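You operate a simulated robot arm through the tools that you are given. There is no shell and no other tool. Be economical: measure what you need, move in short steps, check, and stop when the job is done.

Carry out the task below with a simulated two-armed robot. There is one attempt and no reset: what you move stays moved.

JOB
Take the cap off the canister marked "41" on the top of the white table and lay it down there.

It is judged by the outcome, as a careful person would: the job done as asked, and still so three seconds after it is handed in. It fails if anything else is knocked over, pushed out of place, dropped, spilled or broken. Lids that push on must go on centred and level and be pressed home; caps that screw on are set level and turned clockwise until they are tight.

ROBOT AND FRAMES
Two 7-joint arms with two-finger parallel grippers on one trunk, on a base that drives. Base frame: it is fixed to the floor where the robot stands at the start and does not move with it; the origin is under the middle of the robot, x ahead of it, y to its left, z up. Units: mm, rad, N and s.
The left shoulder is at the start at [50, 165, 1180], the right one opposite. With the tool pointing down near the work surface each hand reaches from about 220 to 700 mm from the robot's upright axis, wherever it stands, measured 20 degrees to its own side. Payload 3.91 kg a hand.
Tool frame (each hand has its own): the origin (TCP) lies between the finger pads and is the grasp point; the fingertips stand 30 mm ahead of it; z points along the fingers, y is the line along which they close. Largest opening 110 mm; finger width 20, thickness 10; the body of the gripper, 48 by 112 mm, starts 55 mm behind the TCP.
Orientation is that of the tool frame in the base frame, as a unit quaternion [x, y, z, w]. With the fingers straight down and closing along the base's y, the tool's x points along the base's -x, its y along +y and its z along -z.

CONTROLS
- The arms move only by the tool apply_moves. It takes "left_targets", "right_targets" or both (then of equal length, played together; a hand with none holds still); each is a list of rows, each a list of 7 numbers: the shift along the base's x, y, z in mm, then the turn, a rotation vector about the base's x, y, z in rad, then the gripper command, from -1 (shut) to 1 (fully open), values between in proportion. In form: [[x, y, z, ax, ay, az, hand], ...]. A call has 1 to 10 rows; each row is the pose to reach, as a shift and turn from the pose commanded when the call began. Rows are played at 5 a second. More than 50 mm and 0.15 rad between two rows, or a gripper value outside its range, and nothing of the call is played. Where a pose cannot be reached the arm comes as near as it can. A force on the tool above 40 N (or 10 N above the force at the start of the call, whichever is more), or a blocked arm, ends the call early, and 0.2 s more pass. Each finger travels about 45 mm/s and halts on what it meets, pressing with about 44 N; the grip force reading is that of the motor and also rises with nothing between the fingers. The clock runs only during rows and for 0.2 s after the last one: add rows that repeat a pose to give the fingers time. It gives the time, the measured TCP pose, the force on the tool (base axes), the opening and the grip force at its end, in the units of the frame above (readings bear some noise), with the torque about the TCP (base axes, N m) and any sound that the robot's microphone picked up, and new pictures: "show" is both (left out), scene, wrist or none (wrist: the cameras of the hands that moved).
- Cameras (640 x 400 px; columns grow to the right, rows downward): "scene" is now at [110.2, -30.2, 1361.4]; the picture's right is [-0.35, -0.94, 0.00], its down [-0.49, 0.18, -0.85] and it looks along [0.80, -0.29, -0.53] (base axes); focal length 281 px, centre (320, 200). "left" rides on the left gripper at [72, -17, -103] in its tool frame; the picture's right is [0.23, 0.97, 0.00], its down [-0.76, 0.18, -0.62] and it looks along [-0.61, 0.14, 0.78] (tool axes); focal length 222 px, centre (320, 200). "right" rides on the right gripper at [72, 17, -103] in its tool frame; the picture's right is [-0.23, 0.97, 0.00], its down [-0.76, -0.18, -0.62] and it looks along [-0.61, -0.14, 0.78] (tool axes); focal length 222 px, centre (320, 200). There is no depth. A picture from a camera that has moved, and an enlarged one, comes with that camera's place and axes in the base frame and with its lens. The place of the scene camera against the robot may be out by one fixed shift of up to 12 mm in any direction.
- lift_body(by): slides the trunk up (or, below 0, down) by that many mm; the arms and the scene camera ride with it, the base frame stays. It gives what a move gives, with no picture.
- base_move(legs): drives the robot by 1 to 6 legs, each [ahead, left, turn to the left] in mm, mm and rad, along the robot's own axes; the way and the turn of a leg run together, so that a leg with both is an arc; at most 1500 mm and 3.142 rad a leg. The arms and the cameras ride along, it lands a little off, and it stops where it bumps. It gives what a move gives, and a new picture of the scene camera.
- aim_head(pan, tilt): turns the head with the scene camera to pan (to the left, within 1.396 rad either way) and tilt (down, from -0.506 to 1.204), counted from straight ahead of the robot. It gives what a move gives, and a new picture of the scene camera.
- zoom(camera, box): a new picture of the part [left, top, right, bottom] of that camera's present view, enlarged. The clock stands still meanwhile.
- sign_off(): hands the job in; it is judged then, once.

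Go step by step. Nothing tells you exact positions but the pictures and the camera data: compare them with the known pose of the tool, close in by small moves and look again before you grip or let go. The budget is 120 turns and 260 pictures, counting those below and the enlarged ones. Unless the task says otherwise, let go and move clear before handing in, and close with one line.

The tools are called after "Request:" as name(argument=value, ...) on one line, values as JSON. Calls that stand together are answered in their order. apply_moves: Moves the arms, as the interface text tells. Its arguments: {"type":"object","properties":{"left_targets":{"type":"array","items":{"type":"array","items":{"type":"number"}}},"right_targets":{"type":"array","items":{"type":"array","items":{"type":"number"}}},"show":{"type":"string","enum":["both","scene","wrist","none"]}},"required":[]} The other tools are called the same way: lift_body (by) slides the trunk up or down; base_move (legs) drives the base; aim_head (pan, tilt) turns the head that bears the scene camera; zoom (camera, box) takes an enlarged picture of a part of a camera's view; sign_off () hands the job in.

At the start:

```text
time_s: 0.0
left_eef_pos: [416.5, -15.8, 1192.4]
left_ee_rot: [0.0, 1.0, 0.0, 0.0]
left_wrist_force: [-0.5, -0.3, 0.1]
left_wrist_torque: [0.0, -0.04, -0.03]
left_gripper_width: 110.2
left_finger_force: 0.0
right_eef_pos: [312.9, -365.1, 1201.8]
right_ee_rot: [0.0, 1.0, 0.0, 0.0]
right_wrist_force: [-0.3, 0.4, -0.1]
right_wrist_torque: [0.03, 0.0, 0.0]
right_gripper_width: 110.1
right_finger_force: 0.1
trunk travel left (down, up): [-400.0, 103.0]
robot x, y, heading: [1.2, 1.7, -0.005]
head pan, tilt: [-0.353, 0.555]
```

scene: 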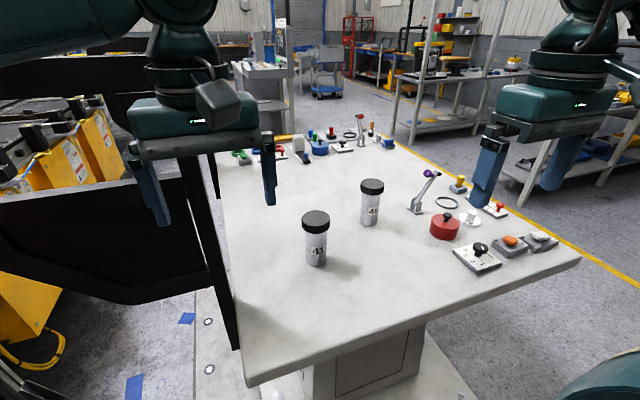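
right: 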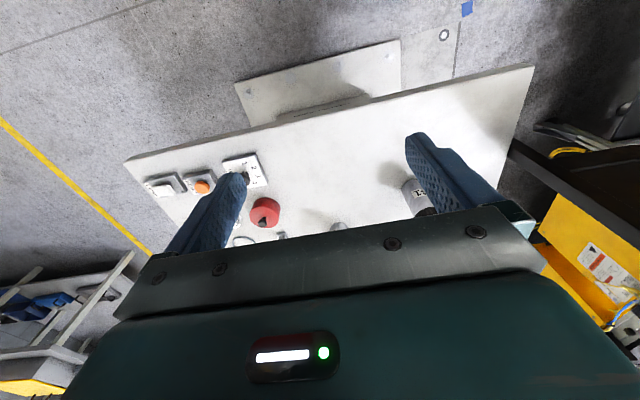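
left: 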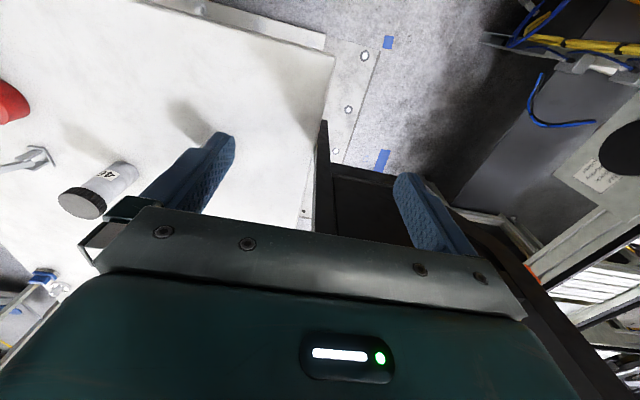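

I see two canisters with black caps on the white table; I'll enlarge both to read their labels and tell what kind of caps they have.

Request:
zoom(camera="scene", box=[280, 160, 408, 280])

Request:
zoom(camera="scene", box=[200, 100, 580, 340])

```text
3.33 times, centred on (344, 220) of scene
camera zoom: at [110.2, -30.2, 1361.4], right [-0.35, -0.94, 0.0], down [-0.49, 0.18, -0.85], along [0.8, -0.29, -0.53], focal length 936 px, centre (240, 133)
```

zoom: 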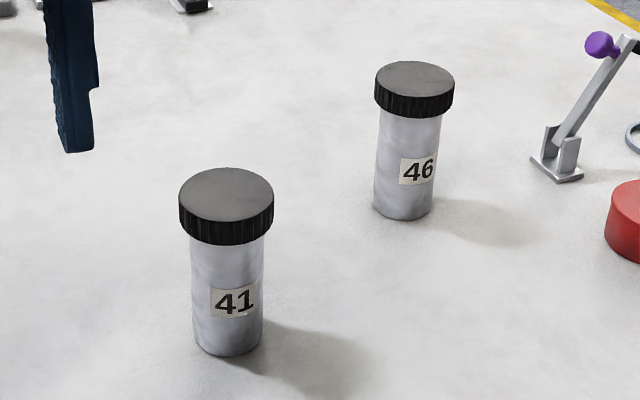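

```text
1.67 times, centred on (390, 220) of scene
camera zoom: at [110.2, -30.2, 1361.4], right [-0.35, -0.94, 0.0], down [-0.49, 0.18, -0.85], along [0.8, -0.29, -0.53], focal length 468 px, centre (203, 167)
```

zoom: 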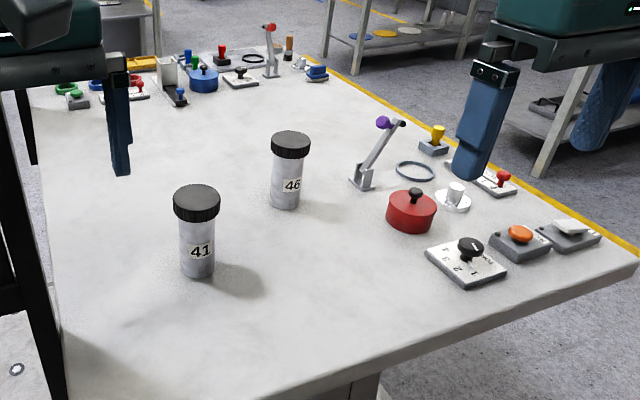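

Canister 41 is the nearer one, at about (597, -196), with its cap top at z≈990 and a ribbed rim, so probably a screw cap. I plan to hold the body with the left hand and twist with the right. First I'll check the black structure on the left for clearance.

Request:
aim_head(pan=0.1, tilt=0.75)

```text
time_s: 0.9
left_eef_pos: [416.8, -15.2, 1193.1]
left_ee_rot: [-0.002, 1.0, 0.001, 0.001]
left_wrist_force: [-0.2, 0.0, 0.6]
left_wrist_torque: [0.01, 0.01, -0.04]
left_gripper_width: 110.0
left_finger_force: 0.0
right_eef_pos: [313.1, -364.9, 1201.8]
right_ee_rot: [0.001, 1.0, -0.001, 0.0]
right_wrist_force: [-0.3, 0.5, -0.2]
right_wrist_torque: [0.05, 0.0, 0.02]
right_gripper_width: 110.0
right_finger_force: 0.0
trunk travel left (down, up): [-400.0, 103.0]
robot x, y, heading: [1.1, 0.1, 0.0]
head pan, tilt: [0.099, 0.75]
camera scene: at [108.5, 8.8, 1344.5], right [0.1, -1.0, 0.0], down [-0.68, -0.07, -0.73], along [0.73, 0.07, -0.68], focal length 281 px, centre (320, 200)
```

scene: 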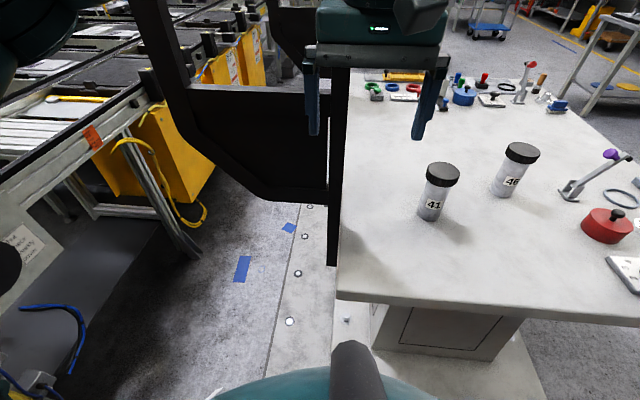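

The black panel stands just left of the table (y>10), so I'll keep the left arm right of it. I'll tilt the left hand forward by about 55° and bring it to a standoff in front of canister 41.

Request:
apply_moves(left_targets=[[6.6, -15.7, -17, -0.026, -0.118, -0.05, 1], [13.2, -31.4, -34, -0.052, -0.236, -0.1, 1], [19.8, -47, -51, -0.078, -0.354, -0.151, 1], [26.4, -63, -68, -0.105, -0.472, -0.201, 1], [33, -79, -85, -0.131, -0.59, -0.251, 1], [39.6, -94, -102, -0.157, -0.708, -0.301, 1], [46, -110, -120, -0.183, -0.826, -0.352, 1], [53, -126, -140, -0.209, -0.944, -0.402, 1], [53, -126, -140, -0.209, -0.944, -0.402, 1]])

Request:
aim_head(pan=-0.3, tilt=0.75)

```text
time_s: 2.9
left_eef_pos: [468.7, -141.8, 1053.1]
left_ee_rot: [0.193, 0.866, -0.101, 0.451]
left_wrist_force: [-0.5, -0.2, 0.4]
left_wrist_torque: [0.03, 0.02, -0.02]
left_gripper_width: 110.1
left_finger_force: 0.0
right_eef_pos: [312.4, -364.5, 1201.4]
right_ee_rot: [-0.001, 1.0, -0.001, 0.0]
right_wrist_force: [0.1, 0.4, -0.3]
right_wrist_torque: [0.02, -0.01, -0.01]
right_gripper_width: 110.1
right_finger_force: 0.0
trunk travel left (down, up): [-400.0, 103.0]
robot x, y, heading: [-4.5, -1.0, -0.0]
head pan, tilt: [0.099, 0.75]
camera scene: at [108.4, 9.0, 1344.5], right [0.1, -1.0, 0.0], down [-0.68, -0.07, -0.73], along [0.73, 0.07, -0.68], focal length 281 px, centre (320, 200)
camera left: at [347.5, -103.8, 1053.0], right [0.29, 0.94, -0.19], down [0.01, 0.19, 0.98], along [0.96, -0.29, 0.05], focal length 222 px, centre (320, 200)
```

scene: 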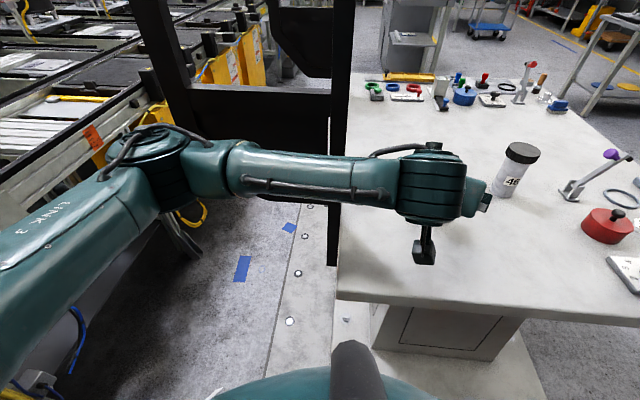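
left: 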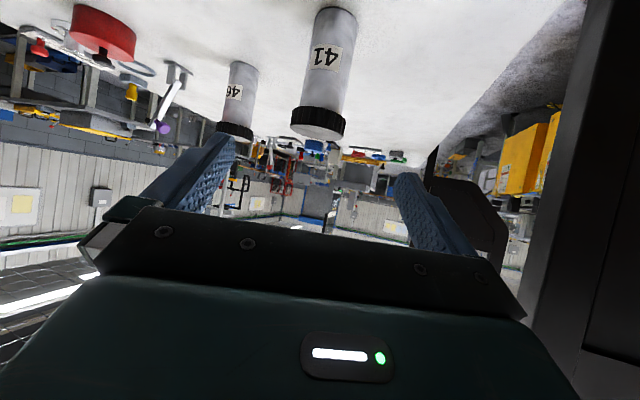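

```text
time_s: 3.8
left_eef_pos: [469.6, -142.0, 1053.4]
left_ee_rot: [0.191, 0.866, -0.1, 0.45]
left_wrist_force: [-0.8, 0.2, -0.1]
left_wrist_torque: [-0.04, -0.02, 0.0]
left_gripper_width: 110.2
left_finger_force: 0.1
right_eef_pos: [313.3, -364.2, 1201.4]
right_ee_rot: [0.0, 1.0, -0.001, 0.0]
right_wrist_force: [-0.3, 0.2, -0.6]
right_wrist_torque: [-0.01, -0.02, -0.02]
right_gripper_width: 110.2
right_finger_force: 0.0
trunk travel left (down, up): [-400.0, 103.0]
robot x, y, heading: [-1.2, 0.1, 0.0]
head pan, tilt: [-0.3, 0.75]
camera scene: at [105.2, -23.7, 1344.5], right [-0.29, -0.96, 0.0], down [-0.65, 0.2, -0.73], along [0.7, -0.22, -0.68], focal length 281 px, centre (320, 200)
```

scene: 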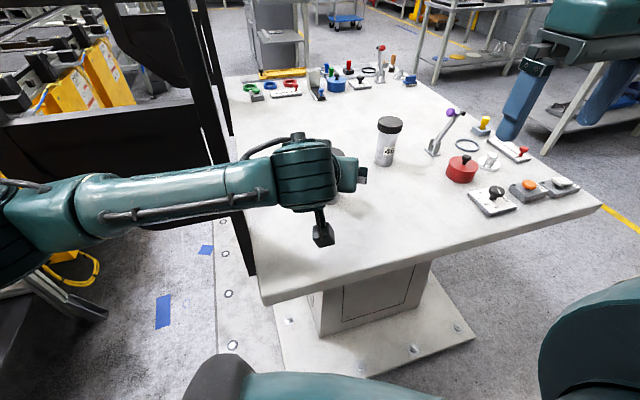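

Crossing the two views puts canister 41 at about (606, -201), with its cap top at z≈985. I'll lower the left hand to body-grip height at the standoff and look before closing in.

Request:
apply_moves(left_targets=[[0, 3, -40, 0, 0, 0, 1], [0, 3, -80, 0, 0, 0, 1], [0, 3, -120, 0, 0, 0, 1], [0, 3, -155, 0, 0, 0, 1], [0, 3, -155, 0, 0, 0, 1]])

```text
time_s: 5.0
left_eef_pos: [469.1, -138.9, 897.4]
left_ee_rot: [0.191, 0.866, -0.099, 0.452]
left_wrist_force: [0.1, -0.2, 0.5]
left_wrist_torque: [0.0, 0.01, 0.01]
left_gripper_width: 110.0
left_finger_force: 0.1
right_eef_pos: [312.7, -364.9, 1202.1]
right_ee_rot: [0.0, 1.0, -0.001, 0.0]
right_wrist_force: [-0.3, -0.1, 0.2]
right_wrist_torque: [-0.01, 0.03, -0.01]
right_gripper_width: 110.1
right_finger_force: 0.0
trunk travel left (down, up): [-400.0, 103.0]
robot x, y, heading: [-2.6, 0.4, 0.002]
head pan, tilt: [-0.3, 0.75]
camera scene: at [105.2, -23.8, 1344.5], right [-0.3, -0.96, 0.0], down [-0.65, 0.2, -0.73], along [0.7, -0.22, -0.68], focal length 281 px, centre (320, 200)
camera left: at [347.9, -100.4, 897.7], right [0.29, 0.94, -0.19], down [0.01, 0.19, 0.98], along [0.96, -0.29, 0.05], focal length 222 px, centre (320, 200)
```

scene: 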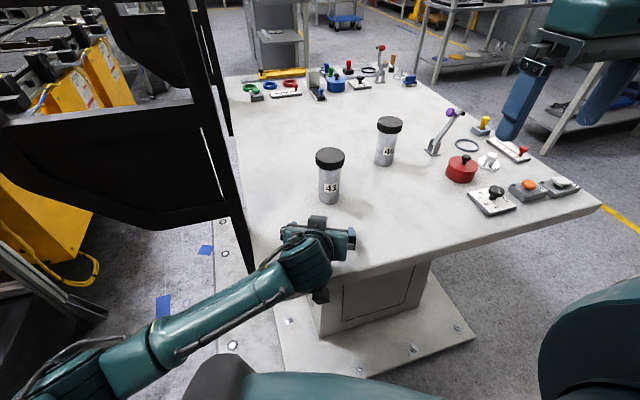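
left: 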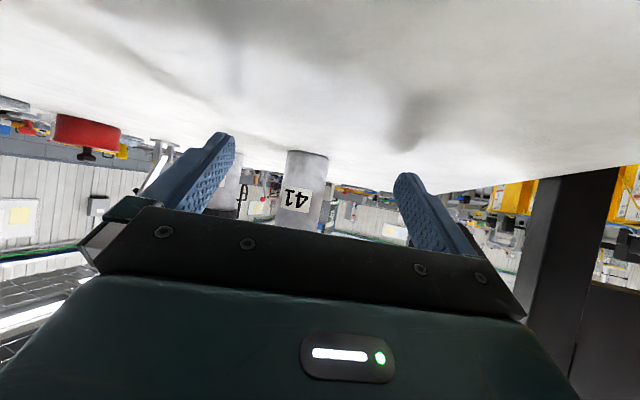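

The canister lies straight ahead of the open fingers, at about (605, -203). I'll advance along the approach line in two stages, the first stopping partway.

Request:
apply_moves(left_targets=[[20, -9, 0, 0, 0, 0, 1], [40, -19, 0, 0, 0, 0, 1], [60, -28, 0, 0, 0, 0, 1], [80, -38, 0, 0, 0, 0, 1], [95, -45, 0, 0, 0, 0, 1], [95, -45, 0, 0, 0, 0, 1]])

```text
time_s: 6.4
left_eef_pos: [563.5, -183.9, 897.2]
left_ee_rot: [0.192, 0.866, -0.101, 0.45]
left_wrist_force: [-0.3, 0.7, 0.0]
left_wrist_torque: [0.0, 0.01, -0.03]
left_gripper_width: 110.0
left_finger_force: 0.2
right_eef_pos: [313.2, -364.4, 1200.3]
right_ee_rot: [0.0, 1.0, 0.0, -0.001]
right_wrist_force: [-0.4, -0.5, -0.3]
right_wrist_torque: [0.0, -0.02, 0.0]
right_gripper_width: 110.2
right_finger_force: 0.1
trunk travel left (down, up): [-400.0, 103.0]
robot x, y, heading: [-5.0, -2.9, 0.001]
head pan, tilt: [-0.3, 0.75]
camera scene: at [105.1, -23.7, 1344.5], right [-0.3, -0.96, 0.0], down [-0.65, 0.2, -0.73], along [0.7, -0.22, -0.68], focal length 281 px, centre (320, 200)
camera left: at [442.1, -146.0, 898.3], right [0.29, 0.94, -0.19], down [0.01, 0.19, 0.98], along [0.96, -0.29, 0.05], focal length 222 px, centre (320, 200)
```

scene: 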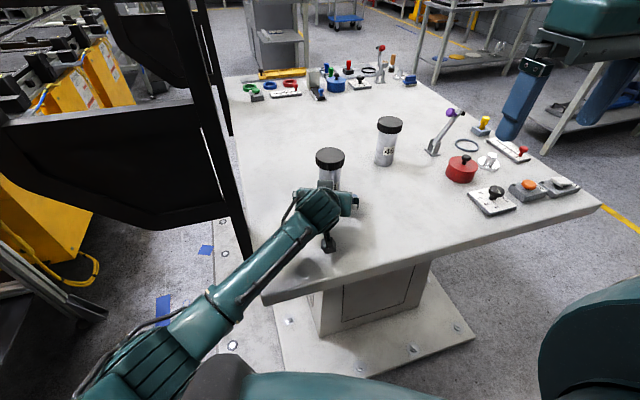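
left: 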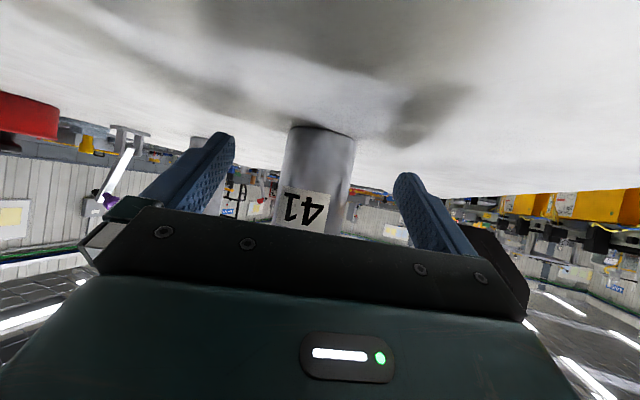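

The canister is centred between the fingers with about 30 mm to go. I'll advance that far and close on the body, letting the force stop guard the move.

Request:
apply_moves(left_targets=[[15, -7, 0, 0, 0, 0, 1], [29, -13.5, 0, 0, 0, 0, 1], [29, -13.5, 0, 0, 0, 0, 1]])

```text
time_s: 7.2
left_eef_pos: [594.1, -197.0, 898.3]
left_ee_rot: [0.193, 0.866, -0.1, 0.451]
left_wrist_force: [0.2, 1.0, -0.9]
left_wrist_torque: [-0.02, -0.06, 0.02]
left_gripper_width: 109.8
left_finger_force: 0.0
right_eef_pos: [314.1, -364.6, 1200.9]
right_ee_rot: [0.0, 1.0, -0.001, 0.001]
right_wrist_force: [-0.2, 0.1, -0.4]
right_wrist_torque: [-0.01, 0.0, 0.01]
right_gripper_width: 109.9
right_finger_force: 0.1
trunk travel left (down, up): [-400.0, 103.0]
robot x, y, heading: [1.6, -1.3, -0.001]
head pan, tilt: [-0.3, 0.75]
camera scene: at [105.2, -23.8, 1344.5], right [-0.3, -0.96, 0.0], down [-0.65, 0.2, -0.73], along [0.7, -0.22, -0.68], focal length 281 px, centre (320, 200)
camera left: at [471.8, -159.1, 898.5], right [0.29, 0.94, -0.19], down [0.01, 0.19, 0.98], along [0.96, -0.29, 0.05], focal length 222 px, centre (320, 200)
```

scene: 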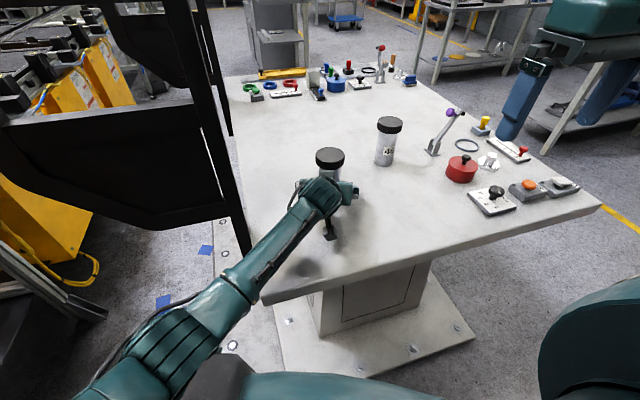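
left: 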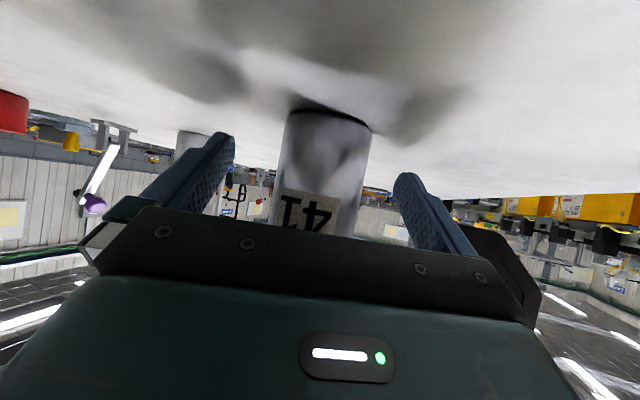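

The fingers straddle the canister, which sits about 4 mm toward the left finger side. I'll nudge the hand over and close on the body.

Request:
apply_moves(left_targets=[[2.7, 3.2, 0, 0, 0, 0, 1], [2.7, 3.2, 0, 0, 0, 0, 0.3], [2.7, 3.2, 0, 0, 0, 0, 0.1], [2.7, 3.2, 0, 0, 0, 0, 0.1], [2.7, 3.2, 0, 0, 0, 0, 0.1]])

```text
time_s: 8.4
left_eef_pos: [596.0, -193.5, 897.7]
left_ee_rot: [0.192, 0.866, -0.101, 0.451]
left_wrist_force: [0.0, -0.1, -0.4]
left_wrist_torque: [-0.01, -0.02, 0.03]
left_gripper_width: 60.5
left_finger_force: 0.0
right_eef_pos: [312.7, -364.3, 1202.1]
right_ee_rot: [0.0, 1.0, -0.001, 0.0]
right_wrist_force: [0.4, -0.8, -0.2]
right_wrist_torque: [-0.03, -0.01, 0.0]
right_gripper_width: 109.8
right_finger_force: 0.1
trunk travel left (down, up): [-400.0, 103.0]
robot x, y, heading: [-0.3, 2.7, 0.002]
head pan, tilt: [-0.3, 0.75]
camera scene: at [105.1, -23.8, 1344.5], right [-0.3, -0.96, 0.0], down [-0.65, 0.2, -0.73], along [0.7, -0.22, -0.68], focal length 281 px, centre (320, 200)
camera left: at [474.4, -155.8, 898.4], right [0.29, 0.94, -0.19], down [0.01, 0.19, 0.98], along [0.96, -0.29, 0.05], focal length 222 px, centre (320, 200)
```

scene: 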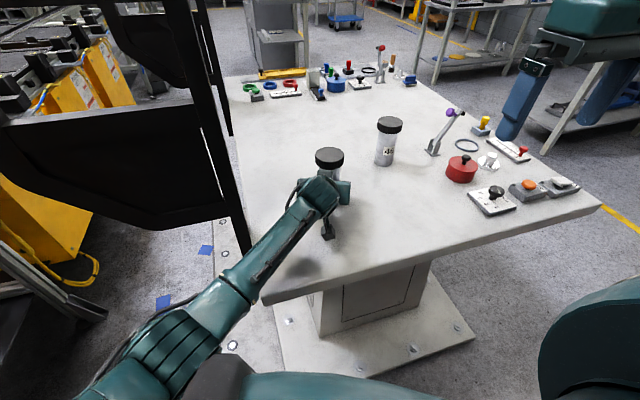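
left: 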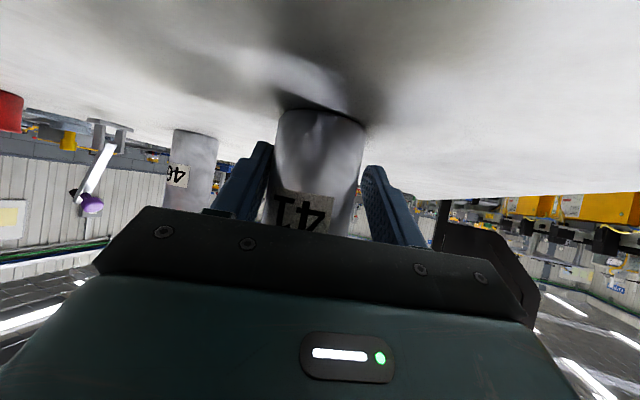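

The fingers bracket the body with little gap on either side. Now I'll close them fully.

Request:
apply_moves(left_targets=[[0, 0, 0, 0, 0, 0, -0.1], [0, 0, 0, 0, 0, 0, -0.3], [0, 0, 0, 0, 0, 0, -0.3]])

```text
time_s: 9.2
left_eef_pos: [596.7, -192.9, 898.1]
left_ee_rot: [0.191, 0.866, -0.1, 0.451]
left_wrist_force: [0.0, -0.8, -1.8]
left_wrist_torque: [-0.05, -0.01, -0.01]
left_gripper_width: 48.5
left_finger_force: 44.2
right_eef_pos: [315.1, -363.6, 1200.7]
right_ee_rot: [0.0, 1.0, -0.001, 0.0]
right_wrist_force: [-0.1, -0.4, -1.3]
right_wrist_torque: [0.01, 0.03, -0.03]
right_gripper_width: 109.9
right_finger_force: 0.1
trunk travel left (down, up): [-400.0, 103.0]
robot x, y, heading: [2.7, 2.1, -0.001]
head pan, tilt: [-0.3, 0.75]
camera scene: at [105.2, -23.9, 1344.5], right [-0.3, -0.96, 0.0], down [-0.65, 0.2, -0.73], along [0.7, -0.22, -0.68], focal length 281 px, centre (320, 200)
camera left: at [474.5, -155.8, 898.4], right [0.29, 0.94, -0.19], down [0.01, 0.19, 0.98], along [0.96, -0.29, 0.05], focal length 222 px, centre (320, 200)
```

scene: 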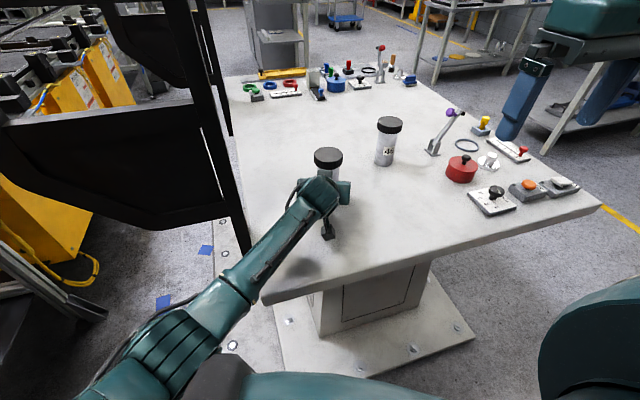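
left: 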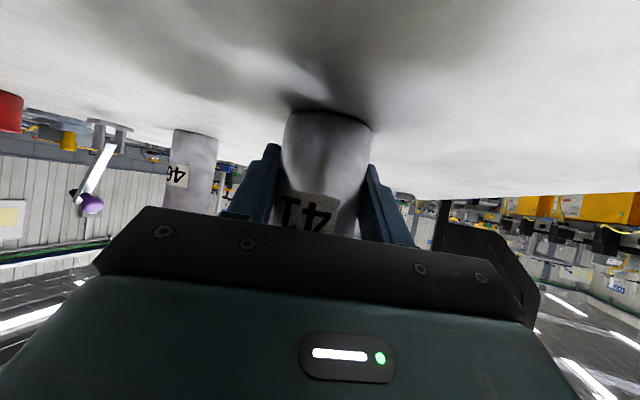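

The body is held firmly, at a diameter of 48.5 mm. Next I'll bring the right hand above the cap at a safe height and look.

Request:
apply_moves(right_targets=[[40, 24, -6, 0, 0, 0, 1], [80, 48, -12, 0, 0, 0, 1], [120, 72, -18, 0, 0, 0, 1], [160, 96, -30, 0, 0, 0, 1], [200, 120, -40, 0, 0, 0, 1], [240, 144, -50, 0, 0, 0, 1], [270, 162, -60, 0, 0, 0, 1], [285, 170, -70, 0, 0, 0, 1], [285, 170, -70, 0, 0, 0, 1]])

```text
time_s: 11.2
left_eef_pos: [596.9, -193.6, 897.4]
left_ee_rot: [0.191, 0.866, -0.1, 0.451]
left_wrist_force: [-0.4, -0.4, -0.2]
left_wrist_torque: [0.0, -0.04, -0.02]
left_gripper_width: 48.2
left_finger_force: 44.1
right_eef_pos: [551.4, -224.2, 1129.7]
right_ee_rot: [0.0, 1.0, 0.0, 0.0]
right_wrist_force: [0.3, -0.7, 0.2]
right_wrist_torque: [-0.01, -0.01, -0.01]
right_gripper_width: 109.9
right_finger_force: 0.0
right hand out of reach, approached as far as the arm can: row 6, 7, 8, 9
trunk travel left (down, up): [-400.0, 103.0]
robot x, y, heading: [-3.7, 1.8, -0.0]
head pan, tilt: [-0.3, 0.75]
camera scene: at [105.2, -23.9, 1344.5], right [-0.3, -0.96, 0.0], down [-0.65, 0.2, -0.73], along [0.7, -0.22, -0.68], focal length 281 px, centre (320, 200)
camera right: at [479.0, -207.6, 1232.4], right [0.23, 0.97, 0.0], down [0.76, -0.18, 0.62], along [0.61, -0.14, -0.78], focal length 222 px, centre (320, 200)
```

scene: 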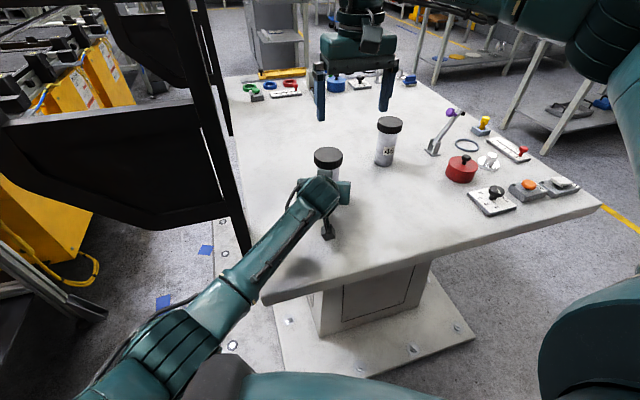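
right: 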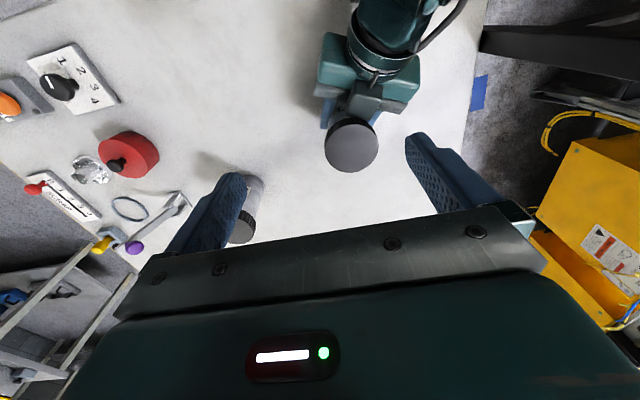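

The cap centre reads (602, -196) from the right camera, and the right hand stopped short at this height. I'll lower it a little to regain reach and see which pose the commands count from.

Request:
apply_moves(right_targets=[[5, 3, -30, 0, 0, 0, 1], [10, 6, -60, 0, 0, 0, 1], [10, 6, -60, 0, 0, 0, 1]], show="wrist")

```text
time_s: 12.0
left_eef_pos: [595.8, -193.8, 897.5]
left_ee_rot: [0.191, 0.866, -0.1, 0.451]
left_wrist_force: [0.1, 0.5, 0.0]
left_wrist_torque: [-0.06, -0.07, -0.03]
left_gripper_width: 48.1
left_finger_force: 44.1
right_eef_pos: [553.2, -223.5, 1070.1]
right_ee_rot: [0.0, 1.0, 0.001, 0.001]
right_wrist_force: [0.0, -0.7, 0.8]
right_wrist_torque: [-0.01, 0.02, -0.02]
right_gripper_width: 109.8
right_finger_force: 0.0
right hand out of reach, approached as far as the arm can: row 1, 2, 3
trunk travel left (down, up): [-400.0, 103.0]
robot x, y, heading: [0.1, -1.9, 0.002]
head pan, tilt: [-0.3, 0.75]
camera right: at [480.6, -206.9, 1172.9], right [0.23, 0.97, 0.0], down [0.76, -0.18, 0.62], along [0.61, -0.14, -0.78], focal length 222 px, centre (320, 200)
```

right: 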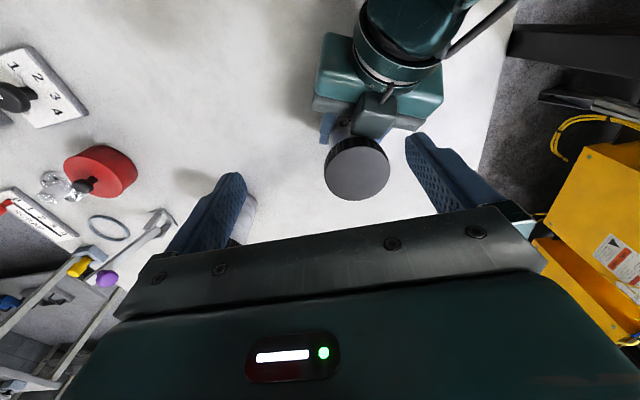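

The right hand is still about 55 mm short in this orientation. I'll see whether turning the hand clockwise (I want that yaw anyway) frees some reach.

Request:
apply_moves(right_targets=[[0, 0, 0, 0, 0, -0.13, 1], [0, 0, 0, 0, 0, -0.26, 1], [0, 0, 0, 0, 0, -0.39, 1], [0, 0, 0, 0, 0, -0.52, 1], [0, 0, 0, 0, 0, -0.52, 1]], show="scene")

```text
time_s: 13.2
left_eef_pos: [596.5, -192.3, 897.7]
left_ee_rot: [0.192, 0.866, -0.101, 0.451]
left_wrist_force: [-0.4, -0.5, -0.1]
left_wrist_torque: [-0.05, -0.05, 0.0]
left_gripper_width: 48.0
left_finger_force: 43.6
right_eef_pos: [551.8, -223.1, 1070.5]
right_ee_rot: [0.258, 0.966, 0.0, 0.0]
right_wrist_force: [-0.4, 0.0, 0.3]
right_wrist_torque: [-0.02, 0.0, 0.0]
right_gripper_width: 110.0
right_finger_force: 0.0
trunk travel left (down, up): [-400.0, 103.0]
robot x, y, heading: [1.2, 1.9, -0.001]
head pan, tilt: [-0.3, 0.75]
camera scene: at [105.3, -23.9, 1344.5], right [-0.3, -0.96, 0.0], down [-0.65, 0.2, -0.73], along [0.7, -0.22, -0.68], focal length 281 px, centre (320, 200)
```

scene: 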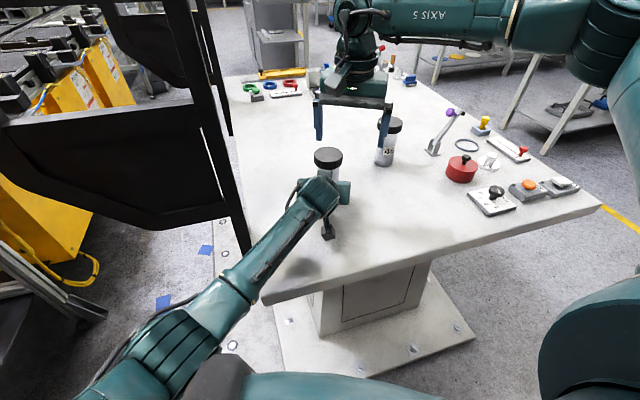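

Commands count from the pose actually reached. I'll step toward the cap with the hand turned and see how far it goes.

Request:
apply_moves(right_targets=[[12, 7, 0, 0, 0, 0, 1], [25, 14, 0, 0, 0, 0, 1], [50, 27, 0, 0, 0, 0, 1], [50, 27, 0, 0, 0, 0, 1]], show="none")

```text
time_s: 14.2
left_eef_pos: [596.5, -193.4, 898.3]
left_ee_rot: [0.192, 0.866, -0.1, 0.451]
left_wrist_force: [-0.4, 0.3, 0.0]
left_wrist_torque: [-0.05, -0.02, -0.02]
left_gripper_width: 47.9
left_finger_force: 44.2
right_eef_pos: [553.0, -222.6, 1070.4]
right_ee_rot: [0.256, 0.967, 0.0, 0.0]
right_wrist_force: [-0.4, -0.1, -0.9]
right_wrist_torque: [-0.02, 0.02, -0.01]
right_gripper_width: 110.1
right_finger_force: 0.0
right hand out of reach, approached as far as the arm can: row 1, 2, 3, 4
trunk travel left (down, up): [-400.0, 103.0]
robot x, y, heading: [-2.7, -0.5, -0.002]
head pan, tilt: [-0.3, 0.75]
```

The right arm's limit is geometric, so I'll release the canister, back both hands off and drive the base closer.

Request:
apply_moves(left_targets=[[0, 0, 0, 0, 0, 0, 0.2], [0, 0, 0, 0, 0, 0, 1], [0, 0, 0, 0, 0, 0, 1], [0, 0, 0, 0, 0, 0, 1], [0, 0, 0, 0, 0, 0, 1], [-25, 12, 0, 0, 0, 0, 1], [-55, 26, 0, 0, 0, 0, 1], [-85, 40, 0, 0, 0, 0, 1], [-115, 54, 0, 0, 0, 0, 1], [-140, 65, 0, 0, 0, 0, 1]], right_targets=[[-10, -10, 10, 0, 0, 0, 1], [-20, -20, 20, 0, 0, 0, 1], [-30, -30, 30, 0, 0, 0, 1], [-40, -40, 40, 0, 0, 0, 1], [-50, -50, 50, 0, 0, 0, 1], [-60, -60, 60, 0, 0, 0, 1], [-70, -70, 70, 0, 0, 0, 1], [-80, -80, 80, 0, 0, 0, 1], [-90, -90, 80, 0, 0, 0, 1], [-100, -100, 80, 0, 0, 0, 1]])

Request:
apply_moves(left_targets=[[0, 0, 40, 0, 0, 0, 1], [0, 0, 80, 0, 0, 0, 1], [0, 0, 120, 0, 0, 0, 1], [0, 0, 150, 0, 0, 0, 1], [0, 0, 150, 0, 0, 0, 1]], show="scene")

Request:
aim_head(pan=0.0, tilt=1.2)

```text
time_s: 16.3
left_eef_pos: [511.9, -130.2, 983.0]
left_ee_rot: [0.197, 0.821, -0.08, 0.53]
left_wrist_force: [-0.8, 0.8, 0.0]
left_wrist_torque: [-0.04, 0.01, 0.0]
left_gripper_width: 110.1
left_finger_force: 0.1
right_eef_pos: [457.3, -318.0, 1151.2]
right_ee_rot: [0.257, 0.966, -0.001, 0.001]
right_wrist_force: [0.2, 0.7, 0.4]
right_wrist_torque: [-0.02, -0.04, -0.01]
right_gripper_width: 110.2
right_finger_force: 0.2
trunk travel left (down, up): [-400.0, 103.0]
robot x, y, heading: [-1.8, 2.0, 0.004]
head pan, tilt: [-0.3, 0.75]
stopped in row 10 (left hand): the arm was blocked; the commanded pose is now the measured one
camera scene: at [105.2, -23.8, 1344.5], right [-0.3, -0.96, 0.0], down [-0.65, 0.2, -0.73], along [0.7, -0.22, -0.68], focal length 281 px, centre (320, 200)
camera right: at [402.4, -269.0, 1253.9], right [0.68, 0.73, 0.0], down [0.57, -0.53, 0.62], along [0.46, -0.42, -0.78], focal length 222 px, centre (320, 200)
camera left: at [393.1, -93.5, 958.9], right [0.32, 0.94, -0.13], down [-0.18, 0.19, 0.97], along [0.93, -0.28, 0.23], focal length 222 px, centre (320, 200)
```

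scene: 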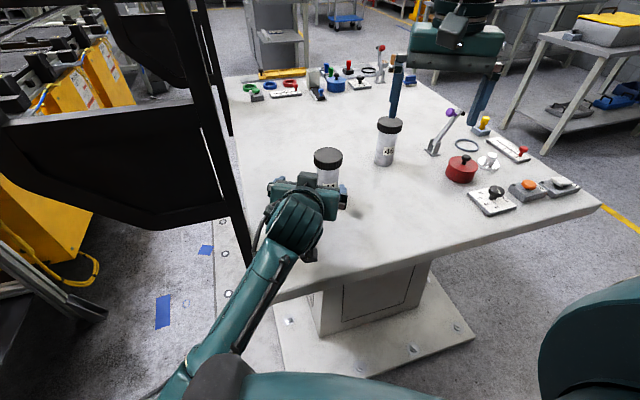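
right: 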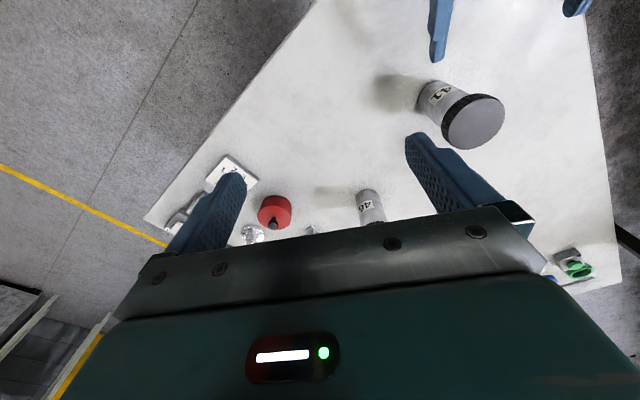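
left: 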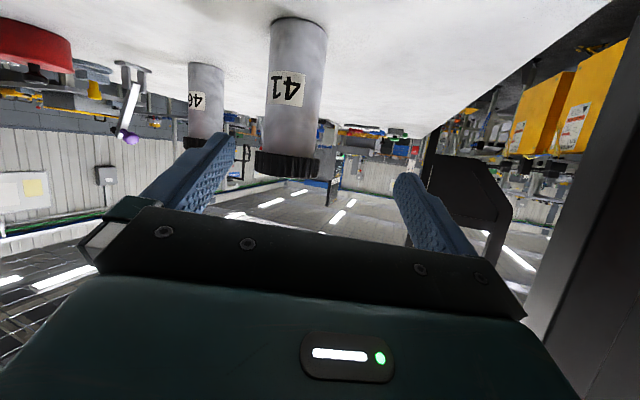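

```text
time_s: 17.5
left_eef_pos: [514.7, -126.7, 1123.5]
left_ee_rot: [0.197, 0.824, -0.075, 0.526]
left_wrist_force: [0.5, -0.5, 0.3]
left_wrist_torque: [-0.02, -0.01, 0.0]
left_gripper_width: 110.0
left_finger_force: 0.0
right_eef_pos: [456.9, -318.0, 1150.3]
right_ee_rot: [0.256, 0.967, -0.001, -0.001]
right_wrist_force: [-0.1, 0.4, 0.8]
right_wrist_torque: [0.01, 0.0, 0.02]
right_gripper_width: 109.8
right_finger_force: 0.0
trunk travel left (down, up): [-400.0, 103.0]
robot x, y, heading: [-1.0, -1.1, 0.007]
head pan, tilt: [-0.3, 0.75]
camera scene: at [105.1, -24.0, 1344.5], right [-0.3, -0.96, 0.0], down [-0.65, 0.2, -0.73], along [0.7, -0.22, -0.68], focal length 281 px, centre (320, 200)
```

scene: 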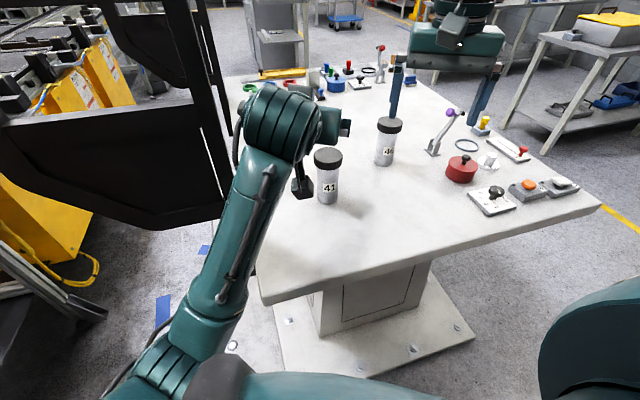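

```text
time_s: 18.4
left_eef_pos: [515.9, -124.8, 1124.9]
left_ee_rot: [0.196, 0.823, -0.075, 0.528]
left_wrist_force: [0.4, 0.1, -0.2]
left_wrist_torque: [-0.02, -0.02, 0.03]
left_gripper_width: 109.8
left_finger_force: 0.0
right_eef_pos: [458.3, -318.3, 1150.4]
right_ee_rot: [0.256, 0.967, -0.001, 0.0]
right_wrist_force: [-0.2, 0.2, 0.4]
right_wrist_torque: [0.01, -0.03, 0.01]
right_gripper_width: 109.7
right_finger_force: 0.1
trunk travel left (down, up): [-400.0, 103.0]
robot x, y, heading: [2.1, -2.6, -0.001]
head pan, tilt: [0.0, 1.201]
camera scene: at [82.0, 0.7, 1312.8], right [0.0, -1.0, 0.0], down [-0.93, 0.0, -0.36], along [0.36, 0.0, -0.93], focal length 281 px, centre (320, 200)
```

scene: 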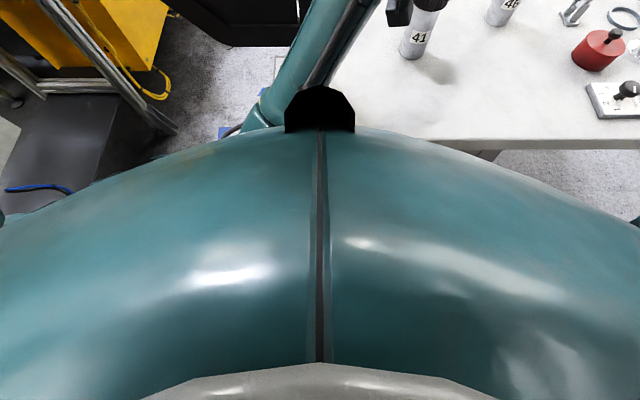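

The canister stands undisturbed; the left elbow only got cramped while backing off, and that hand is now up and clear. I'll drive forward in short legs and check for bumps.

Request:
base_move(legs=[[45, 0, 0]])

Request:
base_move(legs=[[45, 0, 0]])

```text
time_s: 19.3
left_eef_pos: [560.6, -125.2, 1125.6]
left_ee_rot: [0.197, 0.822, -0.075, 0.528]
left_wrist_force: [0.2, 0.0, -0.2]
left_wrist_torque: [0.01, -0.01, 0.0]
left_gripper_width: 109.9
left_finger_force: 0.1
right_eef_pos: [502.8, -318.1, 1150.1]
right_ee_rot: [0.256, 0.967, 0.0, -0.001]
right_wrist_force: [0.3, 0.1, 0.1]
right_wrist_torque: [-0.01, 0.06, -0.02]
right_gripper_width: 110.0
right_finger_force: 0.1
trunk travel left (down, up): [-400.0, 103.0]
robot x, y, heading: [45.0, -0.1, 0.003]
head pan, tilt: [0.0, 1.201]
camera scene: at [127.9, 0.7, 1312.7], right [0.0, -1.0, 0.0], down [-0.93, 0.0, -0.36], along [0.36, 0.0, -0.93], focal length 281 px, centre (320, 200)
```

scene: 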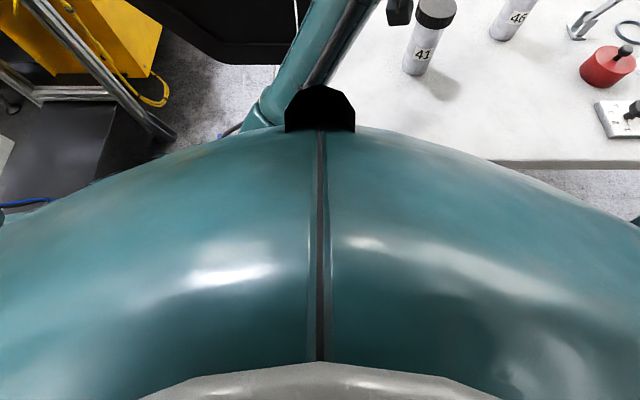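

```text
time_s: 20.2
left_eef_pos: [607.4, -125.2, 1124.9]
left_ee_rot: [0.196, 0.823, -0.074, 0.529]
left_wrist_force: [0.9, 0.6, 0.1]
left_wrist_torque: [0.0, -0.01, 0.0]
left_gripper_width: 110.3
left_finger_force: 0.1
right_eef_pos: [547.4, -319.1, 1150.2]
right_ee_rot: [0.256, 0.967, 0.0, -0.001]
right_wrist_force: [0.9, -0.2, 0.1]
right_wrist_torque: [0.02, 0.05, 0.0]
right_gripper_width: 110.0
right_finger_force: 0.0
trunk travel left (down, up): [-400.0, 103.0]
robot x, y, heading: [89.0, -1.2, 0.006]
head pan, tilt: [0.0, 1.201]
camera scene: at [172.6, 0.6, 1312.7], right [0.0, -1.0, 0.0], down [-0.93, 0.0, -0.36], along [0.36, 0.0, -0.93], focal length 281 px, centre (320, 200)
```

scene: 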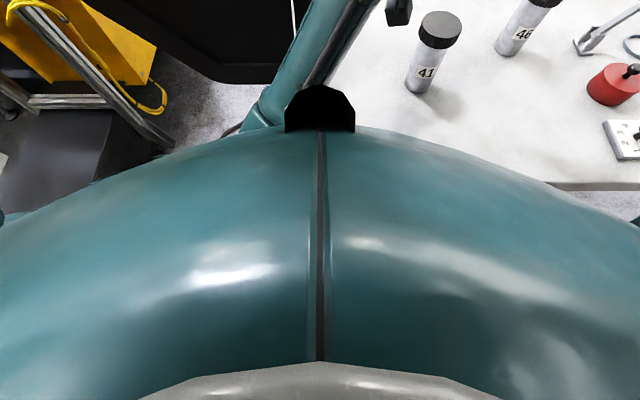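

No bump; the robot is now at x=89. I'll sidestep 100 mm right so that the left arm works less across the body, then look again.

Request:
base_move(legs=[[0, -100, 0]])

Request:
aim_head(pan=0.0, tilt=0.8)

```text
time_s: 21.4
left_eef_pos: [606.6, -224.3, 1125.8]
left_ee_rot: [0.195, 0.823, -0.071, 0.528]
left_wrist_force: [-0.2, -0.4, 0.7]
left_wrist_torque: [-0.04, 0.01, 0.01]
left_gripper_width: 110.1
left_finger_force: 0.0
right_eef_pos: [546.8, -419.5, 1149.9]
right_ee_rot: [0.256, 0.967, 0.001, 0.0]
right_wrist_force: [-0.5, 0.0, 0.3]
right_wrist_torque: [0.02, -0.02, 0.01]
right_gripper_width: 109.8
right_finger_force: 0.2
trunk travel left (down, up): [-400.0, 103.0]
robot x, y, heading: [87.5, -98.9, -0.0]
head pan, tilt: [0.0, 1.201]
camera scene: at [171.6, -100.4, 1312.8], right [0.0, -1.0, 0.0], down [-0.93, 0.0, -0.36], along [0.36, 0.0, -0.93], focal length 281 px, centre (320, 200)
```

scene: 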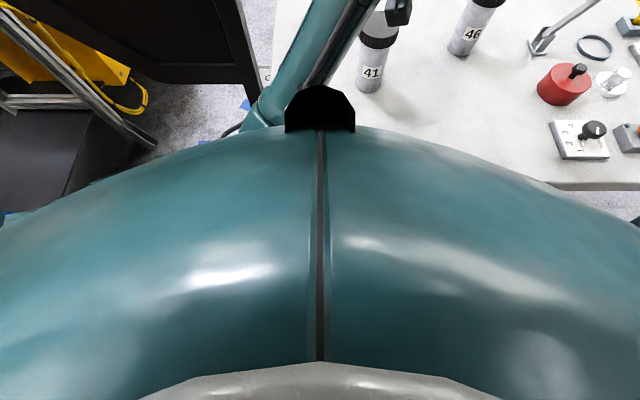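

```text
time_s: 22.3
left_eef_pos: [607.1, -223.7, 1125.3]
left_ee_rot: [0.195, 0.823, -0.072, 0.529]
left_wrist_force: [0.6, 0.8, 0.6]
left_wrist_torque: [0.02, -0.01, -0.01]
left_gripper_width: 110.1
left_finger_force: 0.0
right_eef_pos: [547.2, -418.5, 1150.9]
right_ee_rot: [0.255, 0.967, -0.001, 0.0]
right_wrist_force: [0.0, -0.5, 0.3]
right_wrist_torque: [-0.01, 0.02, -0.01]
right_gripper_width: 110.0
right_finger_force: 0.1
trunk travel left (down, up): [-400.0, 103.0]
robot x, y, heading: [88.6, -99.1, 0.001]
head pan, tilt: [0.0, 0.799]
camera scene: at [196.3, -99.5, 1340.4], right [0.0, -1.0, 0.0], down [-0.72, 0.0, -0.7], along [0.7, 0.0, -0.72], focal length 281 px, centre (320, 200)
```

scene: 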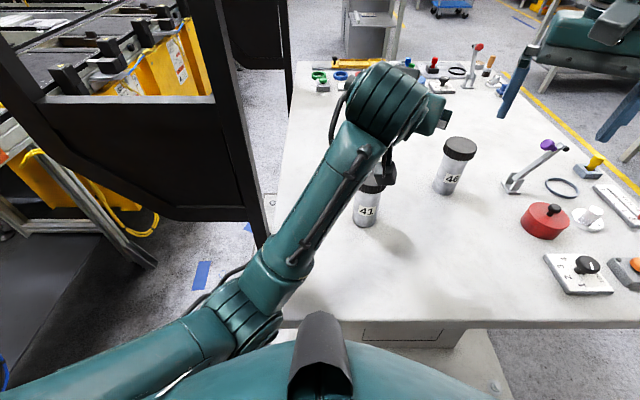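

The left hand is above the canister. I'll reorient it (55° tilt, 30° yaw) and back it off to about 75 mm from the canister, still above cap height.

Request:
apply_moves(left_targets=[[-18, 17, 0, -0.001, 0.046, -0.027, 1], [-36, 33, 0, -0.002, 0.093, -0.053, 1], [-54, 50, -15, -0.003, 0.14, -0.08, 1], [-71, 66, -40, -0.004, 0.186, -0.106, 1], [-71, 66, -65, -0.004, 0.186, -0.106, 1], [-71, 66, -65, -0.004, 0.186, -0.106, 1]])

```text
time_s: 23.7
left_eef_pos: [537.6, -157.9, 1066.5]
left_ee_rot: [0.23, 0.854, -0.119, 0.452]
left_wrist_force: [-0.5, -0.2, -0.1]
left_wrist_torque: [-0.03, 0.0, 0.02]
left_gripper_width: 109.8
left_finger_force: 0.2
right_eef_pos: [547.0, -418.4, 1150.8]
right_ee_rot: [0.257, 0.966, 0.0, 0.001]
right_wrist_force: [-0.1, 0.1, -0.3]
right_wrist_torque: [0.02, -0.01, 0.02]
right_gripper_width: 109.7
right_finger_force: 0.0
trunk travel left (down, up): [-400.0, 103.0]
robot x, y, heading: [90.3, -98.3, -0.001]
head pan, tilt: [0.0, 0.799]
camera scene: at [196.3, -99.4, 1340.5], right [0.0, -1.0, 0.0], down [-0.72, 0.0, -0.7], along [0.7, 0.0, -0.72], focal length 281 px, centre (320, 200)
camera left: at [419.6, -109.4, 1065.1], right [0.38, 0.91, -0.18], down [0.01, 0.19, 0.98], along [0.93, -0.37, 0.06], focal length 222 px, centre (320, 200)
```

scene: 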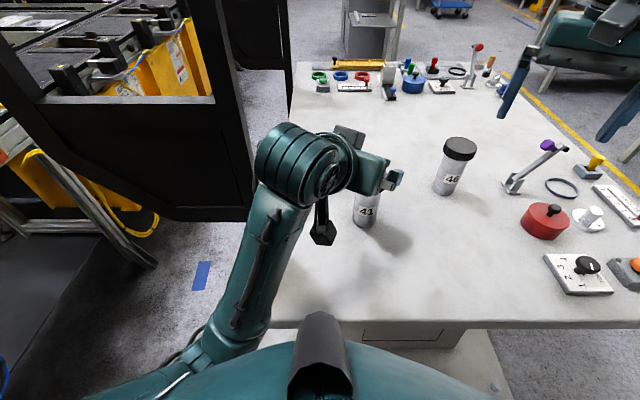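
left: 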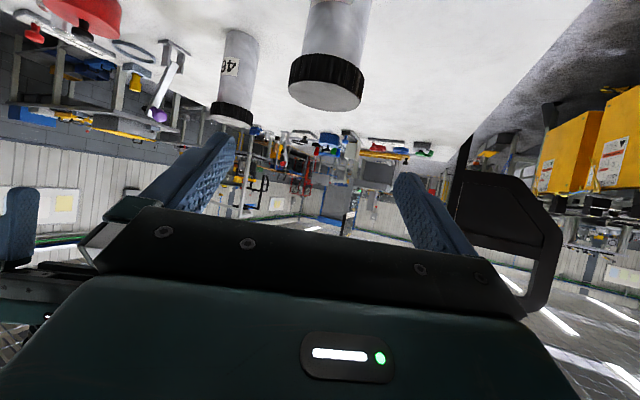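

The cap reads (603, -196), exactly on the hand's approach line. I'll lower to body height while watching the forearm against the table edge.

Request:
apply_moves(left_targets=[[0, 0, -25, 0, 0, 0, 1], [0, 0, -50, 0, 0, 0, 1], [0, 0, -75, 0, 0, 0, 1], [0, 0, -100, 0, 0, 0, 1], [0, 0, -100, 0, 0, 0, 1]])

```text
time_s: 24.9
left_eef_pos: [541.6, -152.6, 967.6]
left_ee_rot: [0.231, 0.852, -0.109, 0.456]
left_wrist_force: [0.7, 0.3, 0.5]
left_wrist_torque: [-0.02, -0.01, -0.03]
left_gripper_width: 109.9
left_finger_force: 0.0
right_eef_pos: [546.7, -417.9, 1151.0]
right_ee_rot: [0.255, 0.967, -0.001, 0.0]
right_wrist_force: [-0.4, -0.4, -0.1]
right_wrist_torque: [0.03, 0.01, -0.02]
right_gripper_width: 110.3
right_finger_force: 0.1
trunk travel left (down, up): [-400.0, 103.0]
robot x, y, heading: [86.6, -99.2, 0.003]
head pan, tilt: [0.0, 0.799]
camera scene: at [196.3, -99.4, 1340.5], right [0.0, -1.0, 0.0], down [-0.72, 0.0, -0.7], along [0.7, 0.0, -0.72], focal length 281 px, centre (320, 200)
camera left: at [424.7, -104.4, 964.3], right [0.37, 0.91, -0.16], down [0.0, 0.18, 0.98], along [0.93, -0.37, 0.07], focal length 222 px, centre (320, 200)
```

scene: 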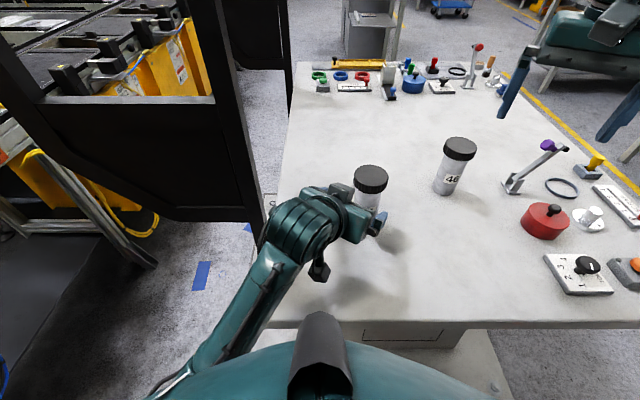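
left: 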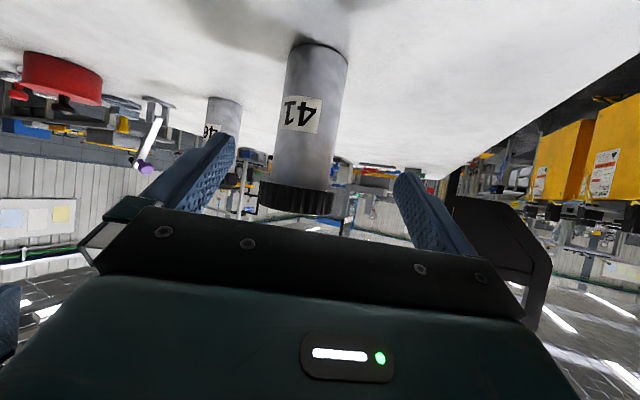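

The measured pose is about 6 mm off the command, so the elbow is cramped against something. The open fingers clear the cap, so I'll go forward at this height, which extends the arm, and descend from there.

Request:
apply_moves(left_targets=[[14, -11, 5, 0, 0, 0, 1], [31, -21, 5, 0, 0, 0, 1], [48, -32, 5, 0, 0, 0, 1], [48, -32, 5, 0, 0, 0, 1]])

```text
time_s: 26.1
left_eef_pos: [592.7, -167.5, 950.6]
left_ee_rot: [0.233, 0.861, -0.088, 0.443]
left_wrist_force: [0.0, 0.4, 0.6]
left_wrist_torque: [0.01, 0.03, 0.01]
left_gripper_width: 109.9
left_finger_force: 0.1
right_eef_pos: [546.3, -417.7, 1150.9]
right_ee_rot: [0.255, 0.967, -0.001, 0.0]
right_wrist_force: [-0.7, 0.3, 0.1]
right_wrist_torque: [-0.02, 0.02, 0.02]
right_gripper_width: 110.2
right_finger_force: 0.0
trunk travel left (down, up): [-400.0, 103.0]
robot x, y, heading: [90.5, -103.7, 0.002]
head pan, tilt: [0.0, 0.799]
stopped in row 4 (left hand): the arm was blocked; the commanded pose is now the measured one
camera scene: at [196.4, -99.4, 1340.5], right [0.0, -1.0, 0.0], down [-0.72, 0.0, -0.7], along [0.7, 0.0, -0.72], focal length 281 px, centre (320, 200)
camera left: at [472.7, -121.2, 952.4], right [0.35, 0.93, -0.13], down [0.02, 0.13, 0.99], along [0.94, -0.35, 0.03], focal length 222 px, centre (320, 200)
```

scene: 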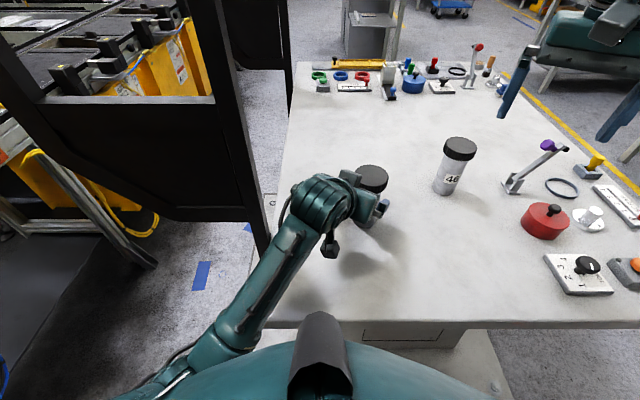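
left: 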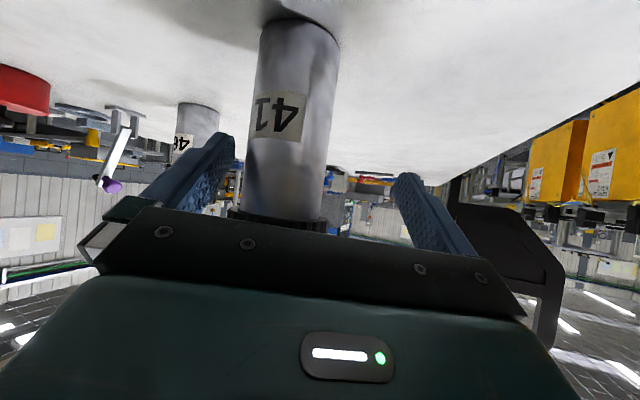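

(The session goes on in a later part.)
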